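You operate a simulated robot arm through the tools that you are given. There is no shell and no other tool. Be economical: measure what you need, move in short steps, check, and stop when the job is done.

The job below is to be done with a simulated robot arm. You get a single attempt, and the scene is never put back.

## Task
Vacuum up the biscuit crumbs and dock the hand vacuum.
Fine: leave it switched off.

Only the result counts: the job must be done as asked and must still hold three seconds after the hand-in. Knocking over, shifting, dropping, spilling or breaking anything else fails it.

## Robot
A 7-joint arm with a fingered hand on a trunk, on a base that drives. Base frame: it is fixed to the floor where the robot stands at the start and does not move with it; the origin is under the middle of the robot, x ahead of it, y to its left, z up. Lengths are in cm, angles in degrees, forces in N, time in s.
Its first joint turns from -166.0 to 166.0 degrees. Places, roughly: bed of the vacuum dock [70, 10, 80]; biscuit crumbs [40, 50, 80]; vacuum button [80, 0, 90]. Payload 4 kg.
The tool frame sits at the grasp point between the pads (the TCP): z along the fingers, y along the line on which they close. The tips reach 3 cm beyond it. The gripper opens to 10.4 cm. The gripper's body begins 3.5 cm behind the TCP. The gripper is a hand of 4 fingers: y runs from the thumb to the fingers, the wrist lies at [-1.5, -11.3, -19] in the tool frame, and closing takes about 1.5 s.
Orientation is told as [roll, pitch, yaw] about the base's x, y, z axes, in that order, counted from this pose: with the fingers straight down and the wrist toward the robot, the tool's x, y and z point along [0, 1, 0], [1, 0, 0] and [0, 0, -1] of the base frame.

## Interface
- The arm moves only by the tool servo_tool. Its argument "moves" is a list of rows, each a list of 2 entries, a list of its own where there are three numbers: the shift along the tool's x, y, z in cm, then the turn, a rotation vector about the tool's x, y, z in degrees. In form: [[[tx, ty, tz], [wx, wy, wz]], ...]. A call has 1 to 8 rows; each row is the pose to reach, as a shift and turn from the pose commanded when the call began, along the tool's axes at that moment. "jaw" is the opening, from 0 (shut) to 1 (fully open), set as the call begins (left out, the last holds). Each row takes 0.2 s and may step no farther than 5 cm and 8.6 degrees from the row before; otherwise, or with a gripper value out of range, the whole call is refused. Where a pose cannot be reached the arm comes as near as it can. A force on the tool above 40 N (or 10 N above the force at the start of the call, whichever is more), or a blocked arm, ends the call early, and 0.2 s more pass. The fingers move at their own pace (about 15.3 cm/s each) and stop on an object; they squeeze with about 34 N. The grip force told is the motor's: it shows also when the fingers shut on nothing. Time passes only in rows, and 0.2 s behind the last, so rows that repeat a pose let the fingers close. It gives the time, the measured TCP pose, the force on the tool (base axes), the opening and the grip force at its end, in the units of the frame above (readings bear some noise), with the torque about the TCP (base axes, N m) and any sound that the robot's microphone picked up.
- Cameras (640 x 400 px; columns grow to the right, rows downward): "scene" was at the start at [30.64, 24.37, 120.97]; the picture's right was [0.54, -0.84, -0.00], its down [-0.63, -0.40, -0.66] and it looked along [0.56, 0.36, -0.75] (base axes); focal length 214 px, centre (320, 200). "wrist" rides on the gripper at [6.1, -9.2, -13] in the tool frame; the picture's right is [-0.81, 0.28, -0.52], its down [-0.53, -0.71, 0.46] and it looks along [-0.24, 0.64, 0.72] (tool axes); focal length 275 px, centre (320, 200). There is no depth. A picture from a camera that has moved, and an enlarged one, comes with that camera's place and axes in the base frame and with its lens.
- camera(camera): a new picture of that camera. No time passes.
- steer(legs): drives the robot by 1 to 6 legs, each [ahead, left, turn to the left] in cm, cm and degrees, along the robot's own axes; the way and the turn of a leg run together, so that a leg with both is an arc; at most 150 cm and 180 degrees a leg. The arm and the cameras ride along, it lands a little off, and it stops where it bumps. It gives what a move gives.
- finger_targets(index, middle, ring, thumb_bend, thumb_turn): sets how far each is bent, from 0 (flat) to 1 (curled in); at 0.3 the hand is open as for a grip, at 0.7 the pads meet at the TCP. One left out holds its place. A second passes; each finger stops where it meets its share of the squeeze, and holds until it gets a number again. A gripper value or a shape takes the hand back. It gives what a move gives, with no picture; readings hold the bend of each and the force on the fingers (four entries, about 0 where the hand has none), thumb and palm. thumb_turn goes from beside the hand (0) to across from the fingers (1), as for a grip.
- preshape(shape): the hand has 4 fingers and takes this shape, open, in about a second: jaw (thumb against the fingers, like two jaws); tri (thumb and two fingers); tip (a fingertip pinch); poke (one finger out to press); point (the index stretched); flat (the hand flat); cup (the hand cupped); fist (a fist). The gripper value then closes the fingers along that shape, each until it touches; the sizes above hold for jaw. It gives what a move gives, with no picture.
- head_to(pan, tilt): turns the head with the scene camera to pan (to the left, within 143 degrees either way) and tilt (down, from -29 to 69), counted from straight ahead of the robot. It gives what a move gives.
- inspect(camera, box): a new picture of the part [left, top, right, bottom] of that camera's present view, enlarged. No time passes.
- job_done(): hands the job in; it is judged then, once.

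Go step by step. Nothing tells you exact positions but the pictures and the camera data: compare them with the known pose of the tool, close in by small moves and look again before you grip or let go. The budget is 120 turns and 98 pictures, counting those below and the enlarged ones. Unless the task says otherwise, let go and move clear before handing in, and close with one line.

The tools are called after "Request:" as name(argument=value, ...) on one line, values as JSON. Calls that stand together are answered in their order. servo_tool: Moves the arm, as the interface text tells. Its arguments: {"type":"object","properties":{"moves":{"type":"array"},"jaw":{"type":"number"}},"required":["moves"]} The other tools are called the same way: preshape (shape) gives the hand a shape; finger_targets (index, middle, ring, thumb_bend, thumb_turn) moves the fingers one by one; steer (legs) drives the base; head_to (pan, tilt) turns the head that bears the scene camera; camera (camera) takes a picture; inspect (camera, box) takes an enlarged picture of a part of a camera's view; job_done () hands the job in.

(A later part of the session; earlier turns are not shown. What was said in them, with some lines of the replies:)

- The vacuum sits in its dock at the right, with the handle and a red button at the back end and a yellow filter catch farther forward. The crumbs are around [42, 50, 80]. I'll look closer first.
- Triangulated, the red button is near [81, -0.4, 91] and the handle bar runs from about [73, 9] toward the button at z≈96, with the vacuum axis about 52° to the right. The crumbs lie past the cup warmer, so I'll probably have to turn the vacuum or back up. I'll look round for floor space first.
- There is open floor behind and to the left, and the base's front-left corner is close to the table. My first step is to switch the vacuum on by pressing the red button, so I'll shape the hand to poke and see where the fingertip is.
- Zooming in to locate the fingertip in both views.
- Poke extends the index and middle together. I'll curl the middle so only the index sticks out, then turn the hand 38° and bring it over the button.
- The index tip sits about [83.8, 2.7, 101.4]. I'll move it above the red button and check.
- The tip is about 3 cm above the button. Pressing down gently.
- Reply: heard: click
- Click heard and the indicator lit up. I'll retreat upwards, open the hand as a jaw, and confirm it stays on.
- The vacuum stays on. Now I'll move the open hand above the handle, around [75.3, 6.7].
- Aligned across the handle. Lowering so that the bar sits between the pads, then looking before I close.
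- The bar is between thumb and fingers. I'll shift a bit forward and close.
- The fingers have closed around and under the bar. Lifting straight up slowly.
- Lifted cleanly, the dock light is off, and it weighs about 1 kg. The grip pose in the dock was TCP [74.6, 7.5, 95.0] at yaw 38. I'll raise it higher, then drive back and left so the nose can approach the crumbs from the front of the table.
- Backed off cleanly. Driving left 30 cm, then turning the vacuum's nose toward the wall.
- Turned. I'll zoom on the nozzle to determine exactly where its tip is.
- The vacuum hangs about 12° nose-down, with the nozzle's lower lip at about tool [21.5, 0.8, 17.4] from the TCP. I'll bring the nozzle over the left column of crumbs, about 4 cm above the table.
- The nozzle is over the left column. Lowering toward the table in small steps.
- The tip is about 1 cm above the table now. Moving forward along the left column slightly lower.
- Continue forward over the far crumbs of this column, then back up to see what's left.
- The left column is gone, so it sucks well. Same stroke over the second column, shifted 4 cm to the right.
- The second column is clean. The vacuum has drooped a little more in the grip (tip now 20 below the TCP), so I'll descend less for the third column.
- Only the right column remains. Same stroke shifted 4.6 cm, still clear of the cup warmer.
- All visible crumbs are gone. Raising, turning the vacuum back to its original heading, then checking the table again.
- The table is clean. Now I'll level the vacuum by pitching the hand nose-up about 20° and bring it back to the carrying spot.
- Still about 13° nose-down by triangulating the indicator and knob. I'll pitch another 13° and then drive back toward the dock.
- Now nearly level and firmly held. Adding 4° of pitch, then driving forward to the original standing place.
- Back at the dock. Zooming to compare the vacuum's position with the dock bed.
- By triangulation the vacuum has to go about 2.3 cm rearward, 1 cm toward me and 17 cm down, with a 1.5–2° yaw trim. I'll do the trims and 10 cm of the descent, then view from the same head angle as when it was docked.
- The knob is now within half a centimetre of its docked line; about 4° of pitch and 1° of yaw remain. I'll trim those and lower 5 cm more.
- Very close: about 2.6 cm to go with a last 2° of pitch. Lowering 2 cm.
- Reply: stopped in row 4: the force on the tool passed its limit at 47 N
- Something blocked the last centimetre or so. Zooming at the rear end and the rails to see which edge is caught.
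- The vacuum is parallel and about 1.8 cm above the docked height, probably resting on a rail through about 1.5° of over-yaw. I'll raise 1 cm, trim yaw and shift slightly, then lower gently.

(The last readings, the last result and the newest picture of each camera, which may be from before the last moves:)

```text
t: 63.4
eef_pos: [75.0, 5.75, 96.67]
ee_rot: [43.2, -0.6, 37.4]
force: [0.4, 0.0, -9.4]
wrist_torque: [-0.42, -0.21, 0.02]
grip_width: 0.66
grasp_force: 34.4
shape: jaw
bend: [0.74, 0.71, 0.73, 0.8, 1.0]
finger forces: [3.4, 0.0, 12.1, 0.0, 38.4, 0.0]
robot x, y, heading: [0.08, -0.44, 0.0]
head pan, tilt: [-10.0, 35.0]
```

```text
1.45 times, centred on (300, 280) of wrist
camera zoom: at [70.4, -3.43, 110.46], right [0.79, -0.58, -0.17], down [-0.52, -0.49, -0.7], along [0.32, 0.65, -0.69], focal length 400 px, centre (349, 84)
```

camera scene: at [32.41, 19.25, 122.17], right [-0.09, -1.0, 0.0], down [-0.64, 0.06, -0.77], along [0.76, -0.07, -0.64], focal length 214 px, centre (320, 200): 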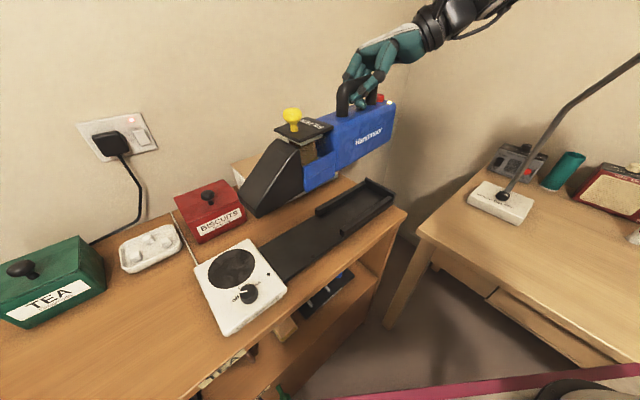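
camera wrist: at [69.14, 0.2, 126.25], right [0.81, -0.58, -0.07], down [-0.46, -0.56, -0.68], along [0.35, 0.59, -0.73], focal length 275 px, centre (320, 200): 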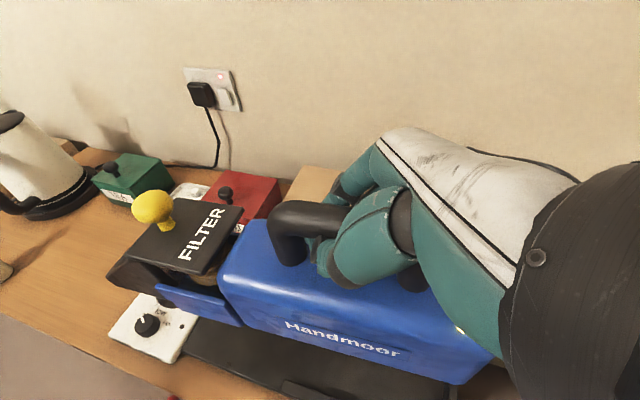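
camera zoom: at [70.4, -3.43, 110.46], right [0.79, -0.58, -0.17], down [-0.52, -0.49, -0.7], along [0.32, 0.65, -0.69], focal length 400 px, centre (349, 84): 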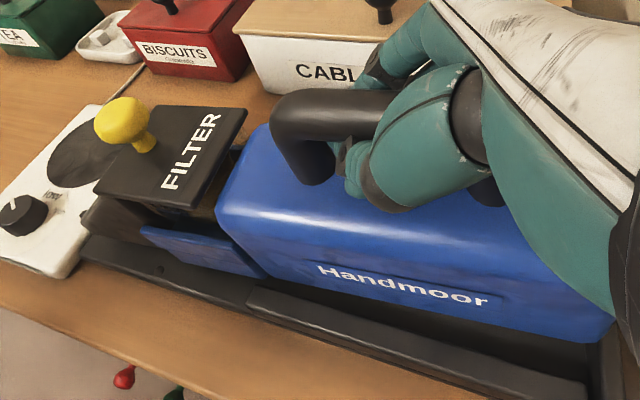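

The yaw trim freed the nose, but the rear is now about 2 cm higher than the nose (≈6° nose-down). I'll pitch 6° and lower 1.5 cm, then check.

Request:
servo_tool(moves=[[[0, 0.15, 0], [0, 6, 0]], [[-0.5, 0.15, 0.55], [0, 6, 0]], [[-1.02, 0.15, 1.1], [0, 6, 0]], [[-1.02, 0.15, 1.1], [0, 6, 0]]])

Request:
inspect(camera="scene", box=[240, 90, 430, 310])

Request:
inspect(camera="wrist", box=[80, 160, 520, 400])

```text
t: 64.4
eef_pos: [75.04, 5.86, 95.7]
ee_rot: [49.1, -0.7, 37.4]
force: [-9.6, -11.9, 34.8]
wrist_torque: [-0.03, -0.39, -0.04]
grip_width: 0.8
grasp_force: 34.3
shape: jaw
bend: [0.74, 0.71, 0.74, 0.8, 1.0]
finger forces: [0.0, 0.0, 36.3, 0.0, 15.4, 0.4]
robot x, y, heading: [-0.27, -0.35, -0.1]
head pan, tilt: [-10.0, 35.0]
```

```text
1.82 times, centred on (335, 200) of scene
camera zoom: at [32.45, 18.39, 122.98], right [-0.17, -0.98, 0.0], down [-0.56, 0.1, -0.82], along [0.81, -0.14, -0.57], focal length 390 px, centre (293, 200)
```

zoom: 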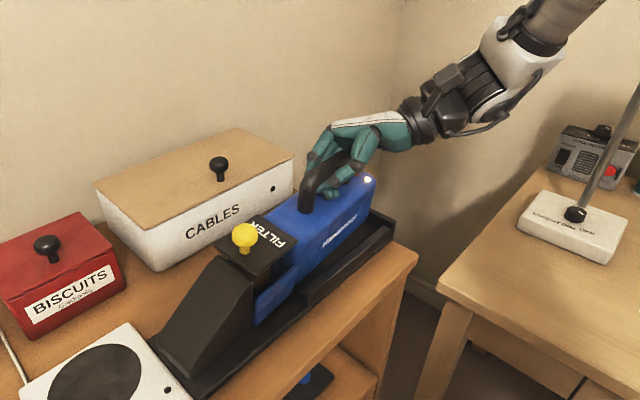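

```text
1.45 times, centred on (300, 280) of wrist
camera zoom: at [71.2, -4.41, 108.63], right [0.78, -0.56, -0.27], down [-0.56, -0.43, -0.71], along [0.28, 0.7, -0.65], focal length 400 px, centre (349, 84)
```

zoom: 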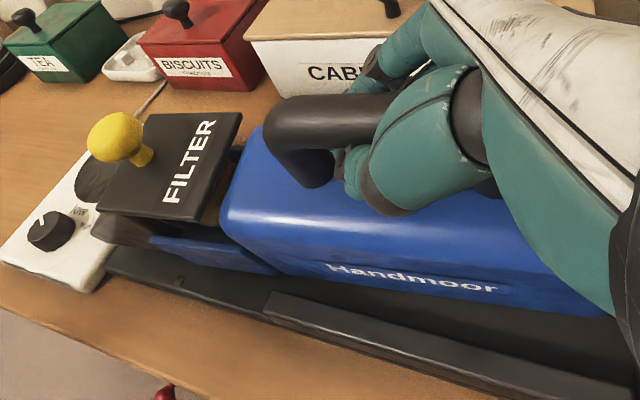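

The vacuum is leaning: its far bottom edge is on the far rail, with a gap at the near rail. I'll raise 2 cm, move 0.9 cm toward the robot and look.

Request:
servo_tool(moves=[[[0.75, 0, -0.66], [0, 0, 0]], [[1.5, 0, -1.3], [0, 0, 0]], [[1.5, -0.9, -1.3], [0, 0, 0]], [[1.5, -0.9, -1.3], [0, 0, 0]]])

Request:
inspect(camera="scene", box=[240, 90, 430, 310])

Request:
inspect(camera="wrist", box=[80, 160, 520, 400])

```text
t: 65.4
eef_pos: [74.44, 5.21, 97.38]
ee_rot: [49.1, -0.5, 37.4]
force: [0.0, 0.4, -10.0]
wrist_torque: [-0.41, -0.21, -0.04]
grip_width: 0.66
grasp_force: 34.0
shape: jaw
bend: [0.74, 0.71, 0.73, 0.8, 1.0]
finger forces: [3.5, 0.0, 17.1, 0.1, 46.4, 0.4]
robot x, y, heading: [-0.05, -0.23, 0.2]
head pan, tilt: [-10.0, 35.0]
```

```text
1.82 times, centred on (335, 200) of scene
camera zoom: at [32.63, 18.47, 122.92], right [-0.17, -0.98, 0.0], down [-0.57, 0.1, -0.82], along [0.81, -0.14, -0.57], focal length 390 px, centre (293, 200)
```

zoom: 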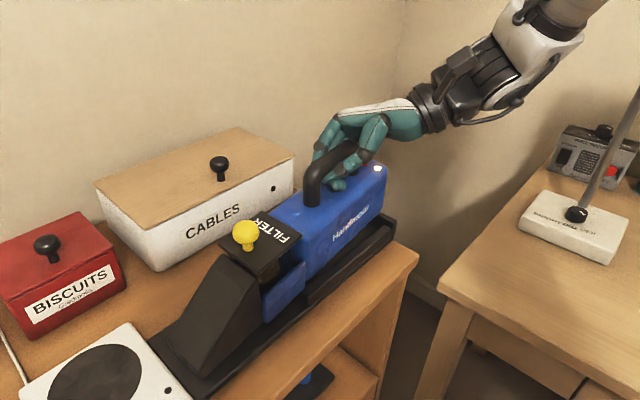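

```text
1.45 times, centred on (300, 280) of wrist
camera zoom: at [70.63, -4.96, 110.45], right [0.78, -0.56, -0.27], down [-0.56, -0.43, -0.71], along [0.28, 0.7, -0.65], focal length 400 px, centre (349, 84)
```

zoom: 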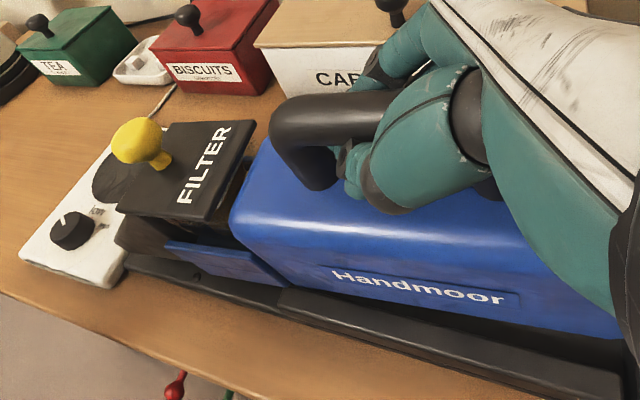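

Each contact tips the nose down, so the rear end must be landing on the dock's end wall — the vacuum has to go forward a little. Zooming on the rear.

Request:
inspect(camera="scene", box=[330, 150, 400, 230])

Request:
inspect(camera="scene", box=[250, 200, 350, 320])

```text
5.00 times, centred on (365, 190) of scene
camera zoom: at [32.63, 18.47, 122.92], right [-0.17, -0.98, 0.0], down [-0.57, 0.1, -0.82], along [0.81, -0.14, -0.57], focal length 1072 px, centre (95, 250)
```

zoom: 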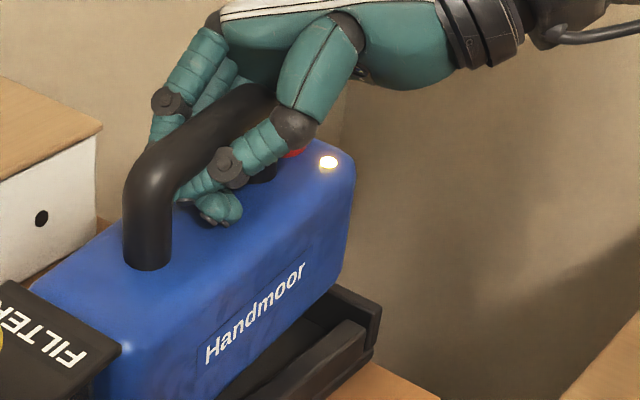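

```text
3.33 times, centred on (300, 260) of scene
camera zoom: at [32.63, 18.47, 122.92], right [-0.17, -0.98, 0.0], down [-0.57, 0.1, -0.82], along [0.81, -0.14, -0.57], focal length 715 px, centre (387, 0)
```

zoom: 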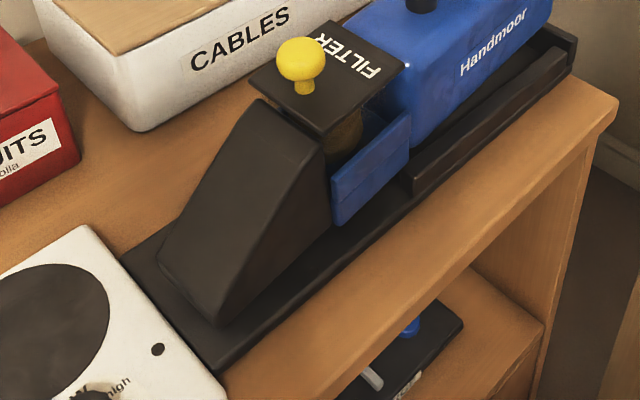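

The nozzle is about 0.7 cm too far back from the dock's front end, so the rear overlaps the end wall. Moving forward 0.8 cm, pitching 5° with a small yaw trim, then lowering 1.3 cm.

Request:
servo_tool(moves=[[[0.52, 0, 0.6], [-0.6, 5, 0.5]], [[0.0, 0, 1.05], [-0.6, 5, 0.5]], [[-0.46, 0, 1.45], [-0.6, 5, 0.5]], [[-0.46, 0, 1.45], [-0.6, 5, 0.5]]])

Request:
inspect(camera="scene", box=[240, 90, 430, 310])

Request:
inspect(camera="wrist", box=[80, 160, 520, 400])

```text
t: 66.4
eef_pos: [74.1, 5.97, 96.2]
ee_rot: [54.2, -0.7, 36.4]
force: [7.3, 3.1, 25.1]
wrist_torque: [-0.05, -0.01, -0.25]
grip_width: 0.67
grasp_force: 34.2
shape: jaw
bend: [0.74, 0.71, 0.73, 0.8, 1.0]
finger forces: [35.7, 0.0, 37.5, 0.0, 40.7, 1.2]
robot x, y, heading: [0.01, 0.05, 0.0]
head pan, tilt: [-10.0, 35.0]
```

```text
1.82 times, centred on (335, 200) of scene
camera zoom: at [32.55, 18.46, 122.95], right [-0.17, -0.98, 0.0], down [-0.56, 0.1, -0.82], along [0.81, -0.14, -0.57], focal length 390 px, centre (293, 200)
```

zoom: 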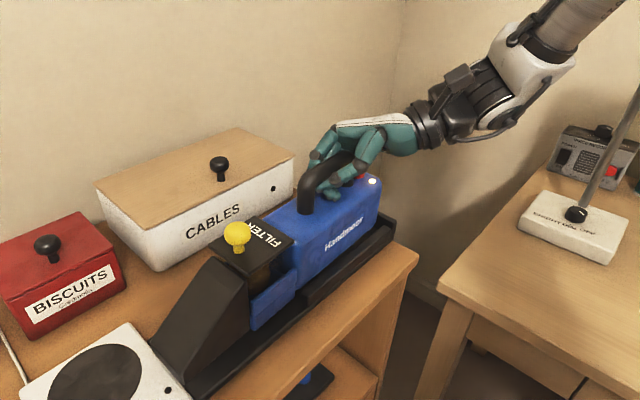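

```text
1.45 times, centred on (300, 280) of wrist
camera zoom: at [70.68, -5.16, 108.76], right [0.76, -0.55, -0.35], down [-0.6, -0.37, -0.71], along [0.26, 0.75, -0.61], focal length 400 px, centre (349, 84)
```

zoom: 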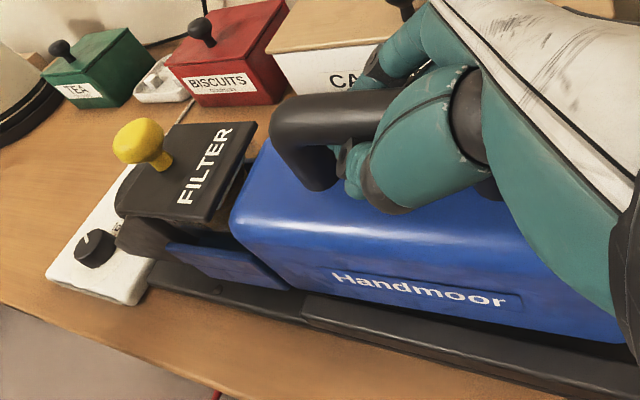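

Comparing the knob with the dock's lamp in both views, the vacuum should go about 1.1 cm toward the wall and 0.9 cm rearward, with roughly 1° of yaw. I'll raise 1.5 cm and apply that.

Request:
servo_tool(moves=[[[0.6, 0, -0.44], [0, 0, 0]], [[1.21, 0, -0.88], [0, 0, 0]], [[0.65, 1.2, -1.65], [0.97, 0, -0.7]], [[0.65, 1.2, -1.65], [0.97, 0, -0.7]]])

Request:
inspect(camera="scene", box=[240, 90, 430, 310])

Request:
camera(camera="wrist")

```text
t: 67.4
eef_pos: [75.59, 5.81, 97.47]
ee_rot: [54.0, -0.5, 37.9]
force: [-0.1, 0.9, -10.9]
wrist_torque: [-0.49, -0.24, 0.03]
grip_width: 0.64
grasp_force: 34.3
shape: jaw
bend: [0.74, 0.71, 0.72, 0.8, 1.0]
finger forces: [3.2, 0.0, 17.4, 0.1, 46.9, 0.8]
robot x, y, heading: [-0.34, 0.24, 0.1]
head pan, tilt: [-10.0, 35.0]
```

```text
1.82 times, centred on (335, 200) of scene
camera zoom: at [32.62, 18.46, 122.93], right [-0.17, -0.98, 0.0], down [-0.57, 0.1, -0.82], along [0.81, -0.14, -0.57], focal length 390 px, centre (293, 200)
```

zoom: 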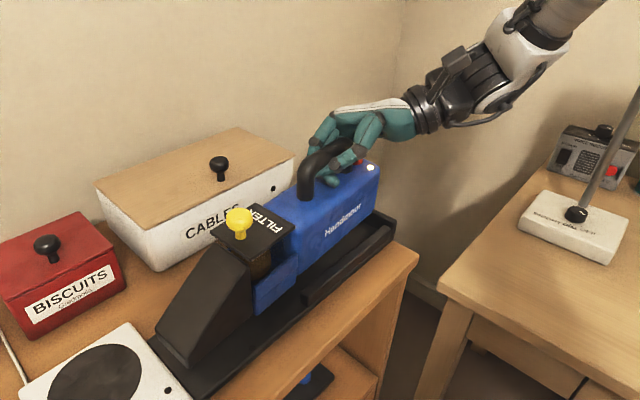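

```text
16 pictures are left
camera wrist: at [72.39, -5.38, 110.06], right [0.77, -0.54, -0.35], down [-0.59, -0.39, -0.7], along [0.24, 0.75, -0.62], focal length 275 px, centre (320, 200)
```

wrist: 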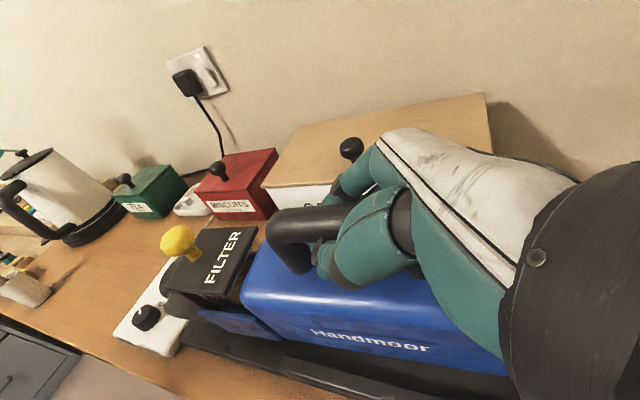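

Now the knob's computed position matches the docked line within 0.3 cm, about 3 cm high. Pitching 3° and lowering, watching the force.

Request:
servo_tool(moves=[[[0, 0, 0], [0, 3, 0]], [[-0.65, 0, 0.47], [0, 3, 0]], [[-1.13, 0, 0.82], [0, 3, 0]], [[-1.46, 0, 1.06], [0, 3, 0]], [[-1.78, 0, 1.29], [0, 3, 0]]])

```text
t: 68.7
eef_pos: [75.55, 5.85, 95.71]
ee_rot: [57.3, -0.9, 37.9]
force: [-5.6, -7.3, 18.9]
wrist_torque: [-0.16, -0.2, 0.09]
grip_width: 0.79
grasp_force: 33.8
shape: jaw
bend: [0.74, 0.71, 0.73, 0.8, 1.0]
finger forces: [0.3, 0.0, 29.6, 0.0, 5.3, 2.3]
robot x, y, heading: [-0.02, -0.47, 0.1]
head pan, tilt: [-10.0, 35.0]
stopped in row 5: the force on the tool passed its limit at 41 N (the readings are from after the stop); the commanded pose is now the measured one
```

This time the side force points toward the robot (far rail), while before it pointed toward the wall (near rail). The correct line is in between: raise 1 cm, shift 0.6 cm back and look.

Request:
servo_tool(moves=[[[0.84, 0, -0.54], [0, 0, 0]], [[0.84, -0.6, -0.54], [0, 0, 0]], [[0.84, -0.6, -0.54], [0, 0, 0]]])

Request:
inspect(camera="scene", box=[240, 90, 430, 310])

```text
t: 69.5
eef_pos: [75.12, 5.51, 96.52]
ee_rot: [57.3, -0.7, 37.7]
force: [0.5, 0.7, -9.8]
wrist_torque: [-0.47, -0.21, 0.03]
grip_width: 0.64
grasp_force: 33.9
shape: jaw
bend: [0.74, 0.71, 0.72, 0.8, 1.0]
finger forces: [1.6, 0.0, 18.4, 0.1, 50.1, 2.0]
robot x, y, heading: [0.48, -0.38, 0.2]
head pan, tilt: [-10.0, 35.0]
```

```text
1.82 times, centred on (335, 200) of scene
camera zoom: at [32.63, 18.44, 122.92], right [-0.17, -0.98, 0.0], down [-0.57, 0.1, -0.82], along [0.81, -0.14, -0.57], focal length 390 px, centre (293, 200)
```

zoom: 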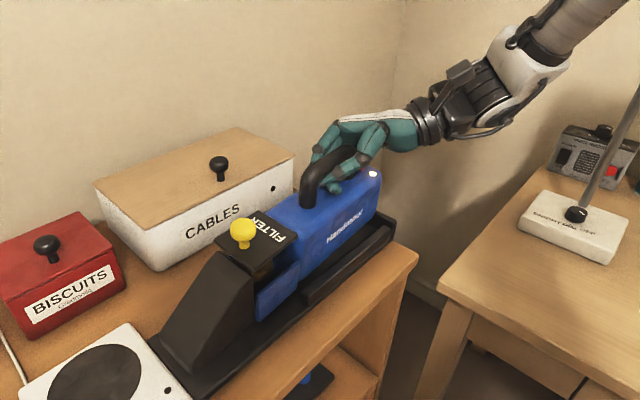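

Aligned within a few pixels; the nose is again ~4° low. Pitching 4° and lowering ~2 cm with the force watch.

Request:
servo_tool(moves=[[[0, 0, 0], [0, 4, 0]], [[-0.5, 0, 0.32], [0, 4, 0]], [[-0.92, 0, 0.6], [0, 4, 0]], [[-1.26, 0, 0.81], [0, 4, 0]], [[-1.6, 0, 1.03], [0, 4, 0]], [[-1.85, 0, 1.19], [0, 4, 0]]])

Request:
inspect(camera="scene", box=[240, 90, 430, 310])

```text
t: 70.5
eef_pos: [74.92, 5.5, 95.58]
ee_rot: [61.6, -1.2, 37.9]
force: [-8.2, -7.7, 21.3]
wrist_torque: [-0.24, -0.45, 0.05]
grip_width: 0.74
grasp_force: 33.9
shape: jaw
bend: [0.74, 0.71, 0.73, 0.8, 1.0]
finger forces: [0.2, 0.1, 36.3, 0.1, 46.2, 2.5]
robot x, y, heading: [-0.09, -0.2, -0.1]
head pan, tilt: [-10.0, 35.0]
stopped in row 5: the force on the tool passed its limit at 45 N (the readings are from after the stop); the commanded pose is now the measured one
```

```text
1.82 times, centred on (335, 200) of scene
camera zoom: at [32.5, 18.36, 122.96], right [-0.17, -0.98, 0.0], down [-0.56, 0.1, -0.82], along [0.81, -0.14, -0.57], focal length 390 px, centre (293, 200)
```

zoom: 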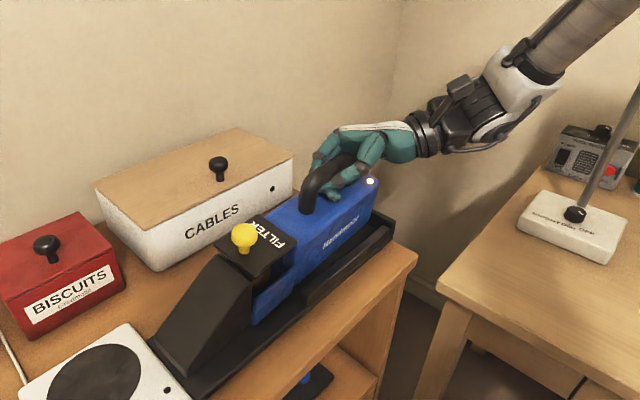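

The nose is in; only the rear still rides the far rail (force toward the robot). I'll ease off slightly and slide toward the robot under light pressure until it drops in.

Request:
servo_tool(moves=[[[0.2, 0, -0.1], [0, 0, 0]], [[0.2, -0.15, -0.1], [0, 0, 0]], [[0.2, -0.3, -0.1], [0, 0, 0]], [[0.1, -0.45, -0.05], [0, 0, 0]], [[0, -0.6, 0], [0, 0, 0]], [[-0.1, -0.7, 0.05], [0, 0, 0]]])

```text
t: 71.9
eef_pos: [74.54, 5.05, 95.35]
ee_rot: [61.4, -1.2, 37.9]
force: [-3.5, -4.1, 12.6]
wrist_torque: [-0.34, -0.91, -0.05]
grip_width: 0.71
grasp_force: 33.9
shape: jaw
bend: [0.74, 0.71, 0.73, 0.8, 1.0]
finger forces: [0.2, 0.0, 36.0, 0.0, 53.3, 1.6]
robot x, y, heading: [-0.15, -0.31, -0.0]
head pan, tilt: [-10.0, 35.0]
```

The force is easing. Continuing a bit more with a slight push down.

Request:
servo_tool(moves=[[[-0.3, 0, 0.16], [0, 0, 0]], [[-0.3, -0.15, 0.16], [0, 0, 0]], [[-0.3, -0.3, 0.16], [0, 0, 0]], [[-0.5, -0.3, 0.27], [0, 0, 0]], [[-0.7, -0.3, 0.38], [0, 0, 0]]])

Request:
inspect(camera="scene", box=[240, 90, 430, 310])

Request:
inspect(camera="wrist", box=[80, 160, 520, 400])

```text
t: 72.4
eef_pos: [74.45, 4.99, 95.34]
ee_rot: [61.7, -1.5, 38.0]
force: [-6.8, -5.2, 18.2]
wrist_torque: [-0.25, -0.74, -0.01]
grip_width: 0.72
grasp_force: 34.3
shape: jaw
bend: [0.74, 0.71, 0.73, 0.8, 1.0]
finger forces: [0.1, 0.0, 39.0, 0.0, 49.7, 1.6]
robot x, y, heading: [-0.26, 0.14, -0.2]
head pan, tilt: [-10.0, 35.0]
stopped in row 2: the force on the tool passed its limit at 42 N (the readings are from after the stop); the commanded pose is now the measured one
```

```text
1.82 times, centred on (335, 200) of scene
camera zoom: at [32.51, 18.35, 122.96], right [-0.17, -0.98, 0.0], down [-0.56, 0.1, -0.82], along [0.81, -0.14, -0.57], focal length 390 px, centre (293, 200)
```

zoom: 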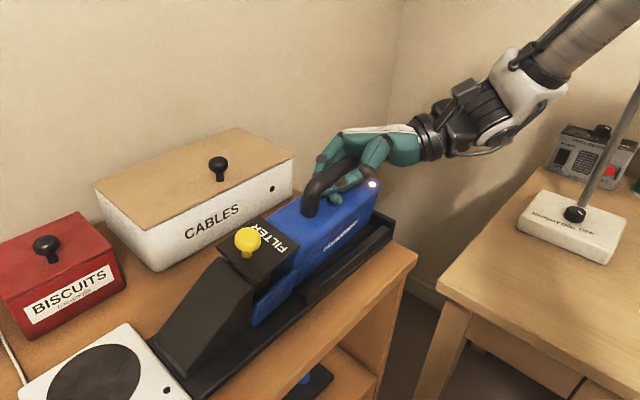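

```text
1.45 times, centred on (300, 280) of wrist
camera zoom: at [72.24, -7.54, 106.68], right [0.74, -0.49, -0.46], down [-0.64, -0.31, -0.7], along [0.2, 0.82, -0.54], focal length 400 px, centre (349, 84)
```

zoom: 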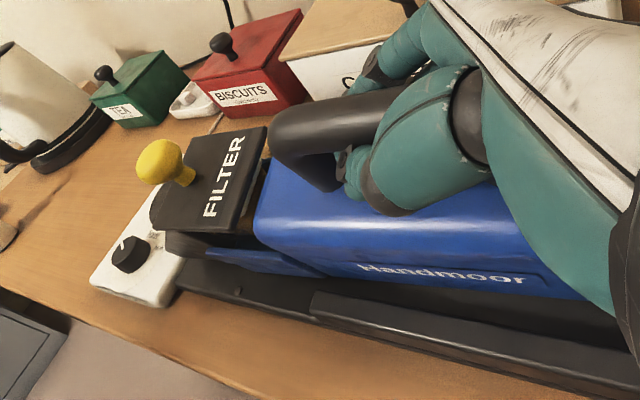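

The vacuum has rolled in the fingers around the bar: its bottom is kicked toward the wall and caught on the far rail. I'll raise 2 cm and view the hanging roll.

Request:
servo_tool(moves=[[[0.9, 0, -0.5], [0, 0, 0]], [[1.76, 0, -0.95], [0, 0, 0]], [[1.76, 0, -0.95], [0, 0, 0]]])

Request:
inspect(camera="scene", box=[290, 140, 410, 260])

```text
t: 73.2
eef_pos: [74.53, 4.96, 97.09]
ee_rot: [61.6, -1.3, 37.9]
force: [-0.3, -0.6, -10.3]
wrist_torque: [-0.47, -0.22, 0.0]
grip_width: 0.65
grasp_force: 34.6
shape: jaw
bend: [0.74, 0.71, 0.72, 0.8, 1.0]
finger forces: [26.0, 0.1, 24.3, 0.0, 54.0, 2.5]
robot x, y, heading: [-0.04, -0.59, 0.3]
head pan, tilt: [-10.0, 35.0]
```

```text
3.33 times, centred on (350, 200) of scene
camera zoom: at [32.62, 18.39, 122.92], right [-0.17, -0.98, 0.0], down [-0.57, 0.1, -0.82], along [0.81, -0.14, -0.57], focal length 715 px, centre (220, 200)
```

zoom: 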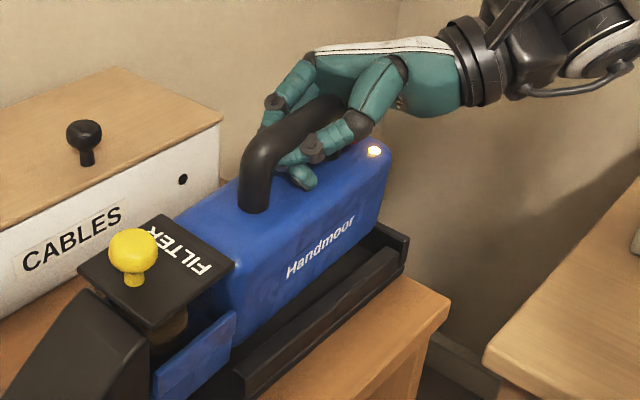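

The handle leg and rear edge lean about 8–9° (top toward the robot). I'll roll the hand 9° back, pitch 4°, and shift 1.2 cm toward the wall to keep the top on its line.

Request:
servo_tool(moves=[[[0.6, 0.4, -0.33], [2.1, 2, 4.0]], [[0.6, 1.2, -0.33], [4.3, 4, 7.9]], [[0.6, 1.2, -0.33], [4.3, 4, 7.9]]])

Request:
inspect(camera="scene", box=[240, 120, 420, 320])

Request:
inspect(camera="wrist", box=[80, 160, 520, 400])

```text
t: 74.0
eef_pos: [75.42, 5.7, 97.7]
ee_rot: [65.7, 7.8, 38.3]
force: [-0.7, 0.1, -9.8]
wrist_torque: [-0.46, -0.34, 0.06]
grip_width: 0.62
grasp_force: 34.2
shape: jaw
bend: [0.74, 0.71, 0.72, 0.8, 1.0]
finger forces: [25.7, 0.0, 24.7, 0.1, 54.4, 1.9]
robot x, y, heading: [-0.4, -0.05, -0.0]
head pan, tilt: [-10.0, 35.0]
```

```text
2.00 times, centred on (330, 220) of scene
camera zoom: at [32.62, 18.39, 122.92], right [-0.17, -0.98, 0.0], down [-0.57, 0.1, -0.82], along [0.81, -0.14, -0.57], focal length 429 px, centre (300, 160)
```

zoom: 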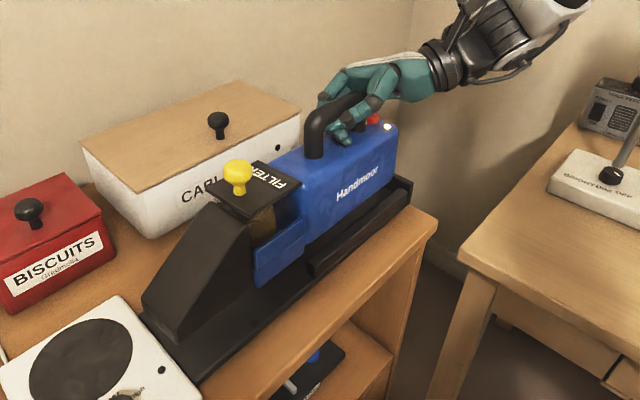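

```text
1.45 times, centred on (300, 280) of wrist
camera zoom: at [75.22, -6.31, 109.92], right [0.66, -0.51, -0.56], down [-0.75, -0.34, -0.57], along [0.1, 0.79, -0.6], focal length 400 px, centre (349, 84)
```

zoom: 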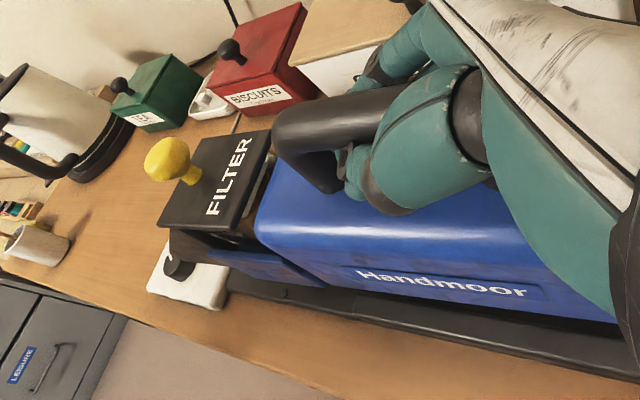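

Now upright and level, about 3.2 cm above its seat, needing a slight shift rearward. Applying that and lowering 2 cm with force watch.

Request:
servo_tool(moves=[[[-0.18, -0.1, -0.36], [0, 0, 0]], [[-1.08, 0.03, 0.05], [0, 0, 0]], [[-1.54, 0.1, 0.25], [0, 0, 0]], [[-1.99, 0.17, 0.46], [0, 0, 0]], [[-1.99, 0.17, 0.46], [0, 0, 0]]])

Request:
inspect(camera="scene", box=[240, 120, 420, 320])

```text
t: 75.2
eef_pos: [75.65, 5.4, 95.8]
ee_rot: [65.7, 7.8, 38.2]
force: [2.2, 1.6, -10.0]
wrist_torque: [-0.39, -0.48, -0.17]
grip_width: 0.64
grasp_force: 33.7
shape: jaw
bend: [0.74, 0.71, 0.72, 0.8, 1.0]
finger forces: [25.9, 0.0, 25.0, 0.0, 55.8, 0.8]
robot x, y, heading: [-0.0, -0.25, -0.2]
head pan, tilt: [-10.0, 35.0]
```

```text
2.00 times, centred on (330, 220) of scene
camera zoom: at [32.62, 18.39, 122.92], right [-0.17, -0.98, 0.0], down [-0.57, 0.1, -0.82], along [0.81, -0.14, -0.57], focal length 429 px, centre (300, 160)
```

zoom: 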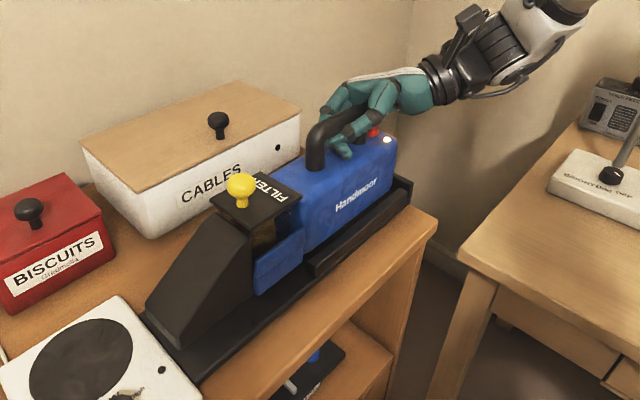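

It's sliding down well, with 1.3–1.6 cm left and only a light touch on the near side. Continuing down.

Request:
servo_tool(moves=[[[-0.44, 0.17, 0.2], [0, 0, 0]], [[-0.8, 0.22, 0.36], [0, 0, 0]], [[-1.08, 0.26, 0.49], [0, 0, 0]], [[-1.35, 0.3, 0.6], [0, 0, 0]]])

Request:
inspect(camera="scene", box=[240, 120, 420, 320])

```text
t: 76.2
eef_pos: [75.66, 5.4, 94.32]
ee_rot: [65.6, 7.7, 38.4]
force: [0.0, 1.6, -4.5]
wrist_torque: [-0.63, -0.74, -0.01]
grip_width: 0.67
grasp_force: 34.0
shape: jaw
bend: [0.74, 0.71, 0.72, 0.8, 1.0]
finger forces: [24.6, 0.1, 30.4, 0.1, 53.9, 0.8]
robot x, y, heading: [-0.37, -0.1, -0.0]
head pan, tilt: [-10.0, 35.0]
```

```text
2.00 times, centred on (330, 220) of scene
camera zoom: at [32.6, 18.39, 122.93], right [-0.17, -0.98, 0.0], down [-0.56, 0.1, -0.82], along [0.81, -0.14, -0.57], focal length 429 px, centre (300, 160)
```

zoom: 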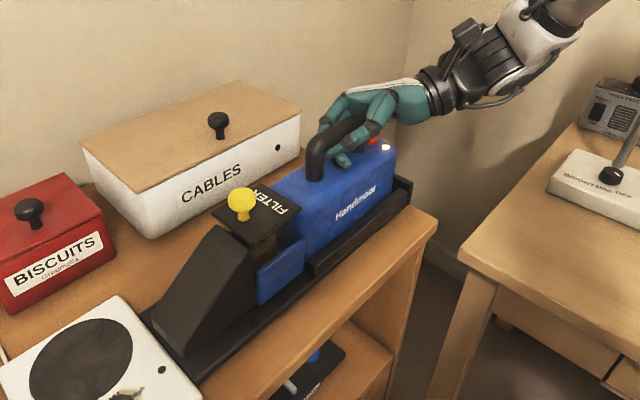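

Almost seated (within a few millimetres). A last small push down until the dock lamp lights.

Request:
servo_tool(moves=[[[-0.18, 0.03, 0.08], [0, 0, 0]], [[-0.36, 0.06, 0.16], [0, 0, 0]], [[-0.5, 0.08, 0.22], [0, 0, 0]]])

Request:
inspect(camera="scene", box=[240, 120, 420, 320])

```text
t: 77.0
eef_pos: [75.41, 5.35, 93.9]
ee_rot: [65.8, 7.6, 38.4]
force: [-8.2, -0.5, 23.5]
wrist_torque: [-0.39, -0.86, 0.0]
grip_width: 0.65
grasp_force: 34.2
shape: jaw
bend: [0.74, 0.71, 0.72, 0.8, 1.0]
finger forces: [0.0, 0.0, 47.0, 0.0, 49.2, 0.4]
robot x, y, heading: [-0.58, -0.1, 0.1]
head pan, tilt: [-10.0, 35.0]
```

```text
2.00 times, centred on (330, 220) of scene
camera zoom: at [32.49, 18.37, 122.96], right [-0.17, -0.98, 0.0], down [-0.56, 0.1, -0.82], along [0.81, -0.14, -0.57], focal length 429 px, centre (300, 160)
```

zoom: 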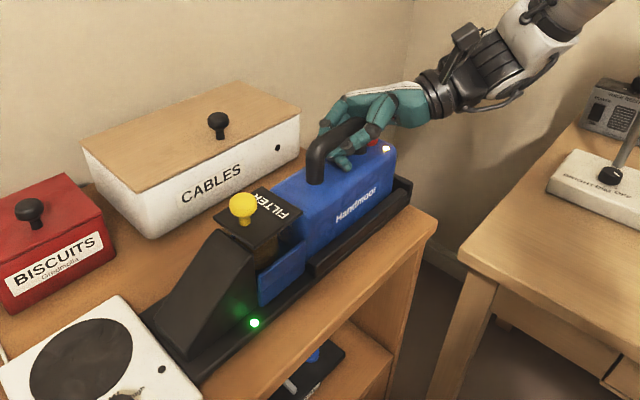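

The dock lamp is green: docked. I'll relieve the pressure slightly, then open the hand.

Request:
servo_tool(moves=[[[0.25, -0.04, -0.11], [0, 0, 0]], [[0.25, -0.04, -0.11], [0, 0, 0]]])

Request:
servo_tool(moves=[[[0, 0, 0], [0, 0, 0]], [[0, 0, 0], [0, 0, 0]], [[0, 0, 0], [0, 0, 0]], [[0, 0, 0], [0, 0, 0]], [[0, 0, 0], [0, 0, 0]], [[0, 0, 0], [0, 0, 0]], [[0, 0, 0], [0, 0, 0]]], jaw=1)

Request:
inspect(camera="scene", box=[240, 120, 420, 320])

```text
t: 77.6
eef_pos: [75.54, 5.42, 93.97]
ee_rot: [65.6, 7.8, 38.2]
force: [-4.8, 2.7, 7.2]
wrist_torque: [-0.49, -0.68, 0.05]
grip_width: 0.64
grasp_force: 33.9
shape: jaw
bend: [0.74, 0.71, 0.72, 0.8, 1.0]
finger forces: [21.7, 0.1, 36.3, 0.1, 48.6, 0.5]
robot x, y, heading: [-0.04, -0.11, 0.2]
head pan, tilt: [-10.0, 35.0]
```

```text
t: 78.5
eef_pos: [75.62, 5.4, 94.17]
ee_rot: [65.7, 7.5, 38.2]
force: [0.0, -0.2, 0.4]
wrist_torque: [-0.01, 0.01, 0.05]
grip_width: 10.39
grasp_force: 0.1
shape: jaw
bend: [0.3, 0.3, 0.3, 0.3, 0.98]
finger forces: [0.0, 0.0, 0.0, 0.1, 0.0, 0.2]
robot x, y, heading: [0.07, -0.32, 0.0]
head pan, tilt: [-10.0, 35.0]
stopped in row 4: the force on the tool passed its limit at 41 N (the readings are from after the stop); the commanded pose is now the measured one
```

```text
2.00 times, centred on (330, 220) of scene
camera zoom: at [32.58, 18.37, 122.94], right [-0.17, -0.98, 0.0], down [-0.56, 0.1, -0.82], along [0.81, -0.14, -0.57], focal length 429 px, centre (300, 160)
```

zoom: 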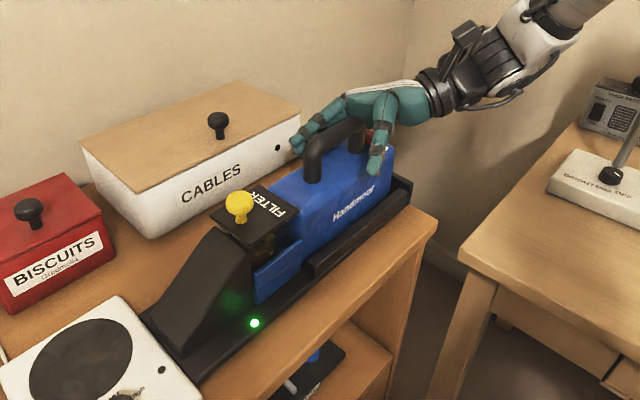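

Released, dock lamp green. Now up and away from the handle, then levelling the hand for pressing the button off.

Request:
servo_tool(moves=[[[1.8, -0.27, -0.82], [0, 0, 0]], [[4.5, -0.68, -2.04], [0, 0, 0]], [[8.1, -1.2, -3.7], [0, 0, 0]], [[11.8, -1.75, -5.3], [0, 0, 0]], [[16, -2.4, -7.2], [0, 0, 0]]])

Request:
servo_tool(moves=[[[0, 0, 0], [0, -8.2, 0]], [[0, 0, 0], [0, -16.4, 0]], [[0, 0, 0], [0, -24.6, 0]], [[0, 0, 0], [0, -32.8, 0]], [[0, 0, 0], [0, -41, 0]], [[0, 0, 0], [0, -49.2, 0]], [[0, 0, 0], [0, -57.4, 0]], [[0, 0, 0], [0, -65.6, 0]]])

Request:
servo_tool(moves=[[[0, 0, 0], [-7.6, 0, 0]], [[0, 0, 0], [-7.6, 0, 0]]])

Request:
preshape(shape="poke")

Request:
finger_targets(index=0.7, middle=1.0, ring=1.0, thumb_bend=1.0)

```text
t: 79.8
eef_pos: [75.68, 5.31, 111.96]
ee_rot: [65.6, 7.6, 38.2]
force: [0.3, 0.2, -0.1]
wrist_torque: [0.02, 0.05, 0.02]
grip_width: 10.37
grasp_force: 0.1
shape: jaw
bend: [0.3, 0.3, 0.3, 0.3, 0.98]
finger forces: [0.0, 0.0, 0.1, 0.0, 0.1, 0.0]
robot x, y, heading: [-0.28, -0.33, -0.2]
head pan, tilt: [-10.0, 35.0]
```

```text
t: 81.5
eef_pos: [75.67, 5.41, 111.86]
ee_rot: [0.0, 7.6, 38.3]
force: [-0.1, -0.4, -0.7]
wrist_torque: [0.01, 0.03, -0.01]
grip_width: 10.39
grasp_force: 0.0
shape: jaw
bend: [0.3, 0.3, 0.3, 0.3, 0.98]
finger forces: [0.1, 0.0, 0.0, 0.1, 0.1, 0.0]
robot x, y, heading: [0.01, -0.25, 0.1]
head pan, tilt: [-10.0, 35.0]
```

```text
t: 82.2
eef_pos: [75.6, 5.42, 111.72]
ee_rot: [0.1, -0.1, 38.3]
force: [0.8, 0.3, 0.0]
wrist_torque: [-0.01, -0.02, -0.02]
grip_width: 10.39
grasp_force: 0.1
shape: jaw
bend: [0.3, 0.3, 0.3, 0.3, 0.98]
finger forces: [0.0, 0.0, 0.0, 0.0, 0.0, 0.0]
robot x, y, heading: [-0.42, -0.26, -0.0]
head pan, tilt: [-10.0, 35.0]
```

```text
t: 83.0
eef_pos: [75.64, 5.36, 111.88]
ee_rot: [0.2, 0.0, 38.3]
force: [-1.0, -0.3, -0.4]
wrist_torque: [0.03, -0.02, 0.02]
grip_width: 0.02
grasp_force: 0.0
shape: poke
bend: [0.7, 0.7, 0.99, 1.0, 1.0]
finger forces: [0.1, 0.0, 0.1, 0.0, 0.0, 0.1]
robot x, y, heading: [-0.37, -0.48, -0.1]
head pan, tilt: [-10.0, 35.0]
```

```text
t: 84.0
eef_pos: [75.53, 5.39, 111.85]
ee_rot: [0.1, 0.0, 38.3]
force: [-0.1, -0.5, -0.4]
wrist_torque: [-0.01, 0.03, -0.02]
grip_width: 2.2
grasp_force: 0.0
shape: fingers
bend: [0.37, 1.0, 1.0, 1.0, 1.0]
finger forces: [0.0, 0.0, 0.0, 0.0, 0.0, 0.0]
robot x, y, heading: [0.12, -0.26, -0.2]
head pan, tilt: [-10.0, 35.0]
```

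Same poke shape as before. Moving to the earlier pre-press pose above the button and checking.

Request:
servo_tool(moves=[[[-3.2, -1.05, 0], [0, 0, 0]], [[-6.4, -2.1, 1], [0, 0, 0]], [[-9.5, -3.16, 3], [0, 0, 0]], [[-9.5, -3.16, 7.5], [0, 0, 0]], [[-9.5, -3.16, 12], [0, 0, 0]], [[-9.5, -3.16, 14.3], [0, 0, 0]], [[-9.5, -3.16, 14.3], [0, 0, 0]]])

Request:
inspect(camera="wrist", box=[220, 120, 460, 320])

```text
t: 85.7
eef_pos: [78.85, -4.07, 97.37]
ee_rot: [0.1, 0.0, 38.3]
force: [-0.5, -0.3, 0.3]
wrist_torque: [0.01, 0.02, 0.01]
grip_width: 2.1
grasp_force: 0.0
shape: fingers
bend: [0.37, 1.0, 1.0, 1.0, 1.0]
finger forces: [0.0, 0.0, 0.1, 0.0, 0.0, 0.0]
robot x, y, heading: [-0.16, -0.22, -0.0]
head pan, tilt: [-10.0, 35.0]
```

```text
2.00 times, centred on (340, 220) of wrist
camera zoom: at [67.87, -4.93, 110.6], right [0.72, -0.47, 0.52], down [-0.23, -0.86, -0.46], along [0.66, 0.21, -0.72], focal length 551 px, centre (280, 160)
```

zoom: 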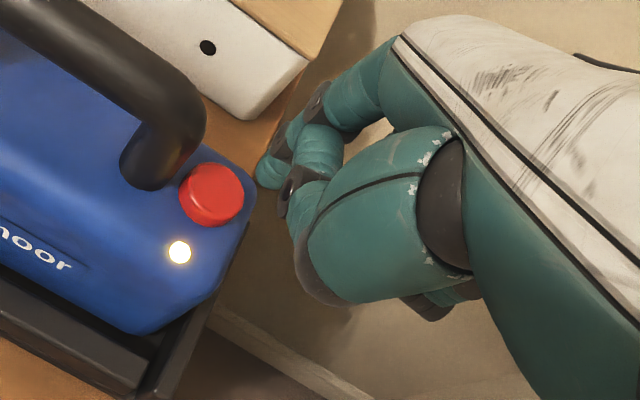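

Nearly identical to the first press view. Pressing the same way.

Request:
servo_tool(moves=[[[0.2, 0, 1.2], [0, 0, 0]], [[0.2, 0, 2.2], [0, 0, 0]], [[0.2, 0, 2.8], [0, 0, 0]], [[0.2, 0, 3.2], [0, 0, 0]]])

```text
t: 86.7
eef_pos: [78.88, -3.81, 94.26]
ee_rot: [0.2, -0.1, 38.3]
force: [0.2, -0.1, 2.7]
wrist_torque: [0.1, -0.04, 0.01]
grip_width: 2.12
grasp_force: 1.6
shape: fingers
bend: [0.38, 1.0, 1.0, 0.99, 1.0]
finger forces: [2.7, 0.0, 0.0, 0.0, 0.0, 0.0]
robot x, y, heading: [-0.04, -0.25, -0.1]
head pan, tilt: [-10.0, 35.0]
heard: click
```

Click heard. Retreating and checking that the indicator is off and the dock lamp is green.

Request:
servo_tool(moves=[[[0, 0, -3], [0, 0, 0]], [[0, 0, -7.5], [0, 0, 0]], [[0, 0, -12], [0, 0, 0]], [[0, 0, -16], [0, 0, 0]]])

Request:
inspect(camera="scene", box=[200, 90, 430, 320])

Request:
head_to(pan=40, tilt=50)

Request:
camera(camera="scene")

```text
t: 87.7
eef_pos: [78.74, -3.9, 110.26]
ee_rot: [0.2, 0.0, 38.2]
force: [0.2, -0.1, 0.4]
wrist_torque: [-0.01, 0.04, 0.02]
grip_width: 2.07
grasp_force: 0.0
shape: fingers
bend: [0.38, 1.0, 1.0, 0.99, 1.0]
finger forces: [0.0, 0.1, 0.0, 0.0, 0.1, 0.0]
robot x, y, heading: [-0.46, -0.48, -0.1]
head pan, tilt: [-10.0, 35.0]
```

```text
1.74 times, centred on (315, 205) of scene
camera zoom: at [32.62, 18.37, 122.93], right [-0.17, -0.98, 0.0], down [-0.57, 0.1, -0.82], along [0.81, -0.14, -0.57], focal length 373 px, centre (329, 191)
```

zoom: 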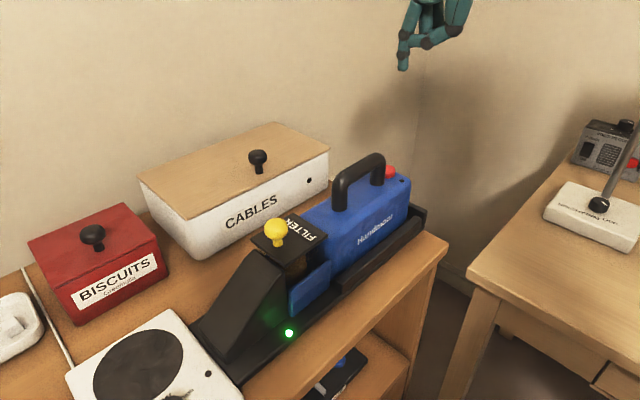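

```text
t: 88.8
eef_pos: [78.81, -4.0, 110.24]
ee_rot: [0.1, 0.0, 38.4]
force: [-1.0, 0.5, 1.0]
wrist_torque: [-0.02, 0.0, -0.01]
grip_width: 2.11
grasp_force: 0.1
shape: fingers
bend: [0.38, 1.0, 1.0, 0.99, 1.0]
finger forces: [0.0, 0.0, 0.0, 0.0, 0.1, 0.0]
robot x, y, heading: [0.17, -0.42, 0.0]
head pan, tilt: [40.0, 50.0]
```

```text
2 pictures are left
camera scene: at [29.82, 24.85, 120.76], right [0.64, -0.77, 0.0], down [-0.59, -0.49, -0.64], along [0.49, 0.41, -0.77], focal length 214 px, centre (320, 200)
```

scene: 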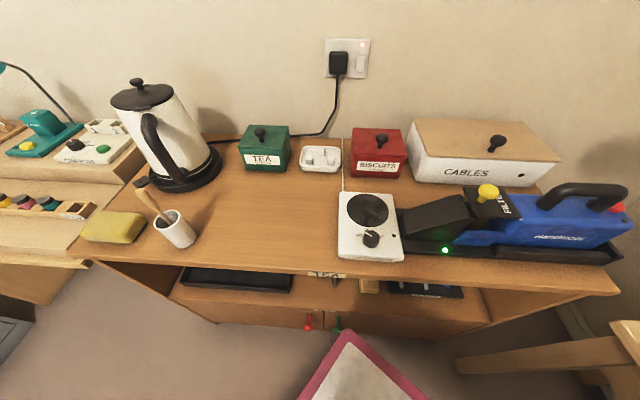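

The crumbs are gone, the vacuum sits in its dock with the green lamp lit and its own light off, and nothing else has moved. Handing in.

Request:
job_done()

```text
The job is handed in.
```

I vacuumed up the biscuit crumbs and put the hand vacuum back in its dock, switched off, with the dock's green lamp lit. In the last picture, nothing else on the table had moved.
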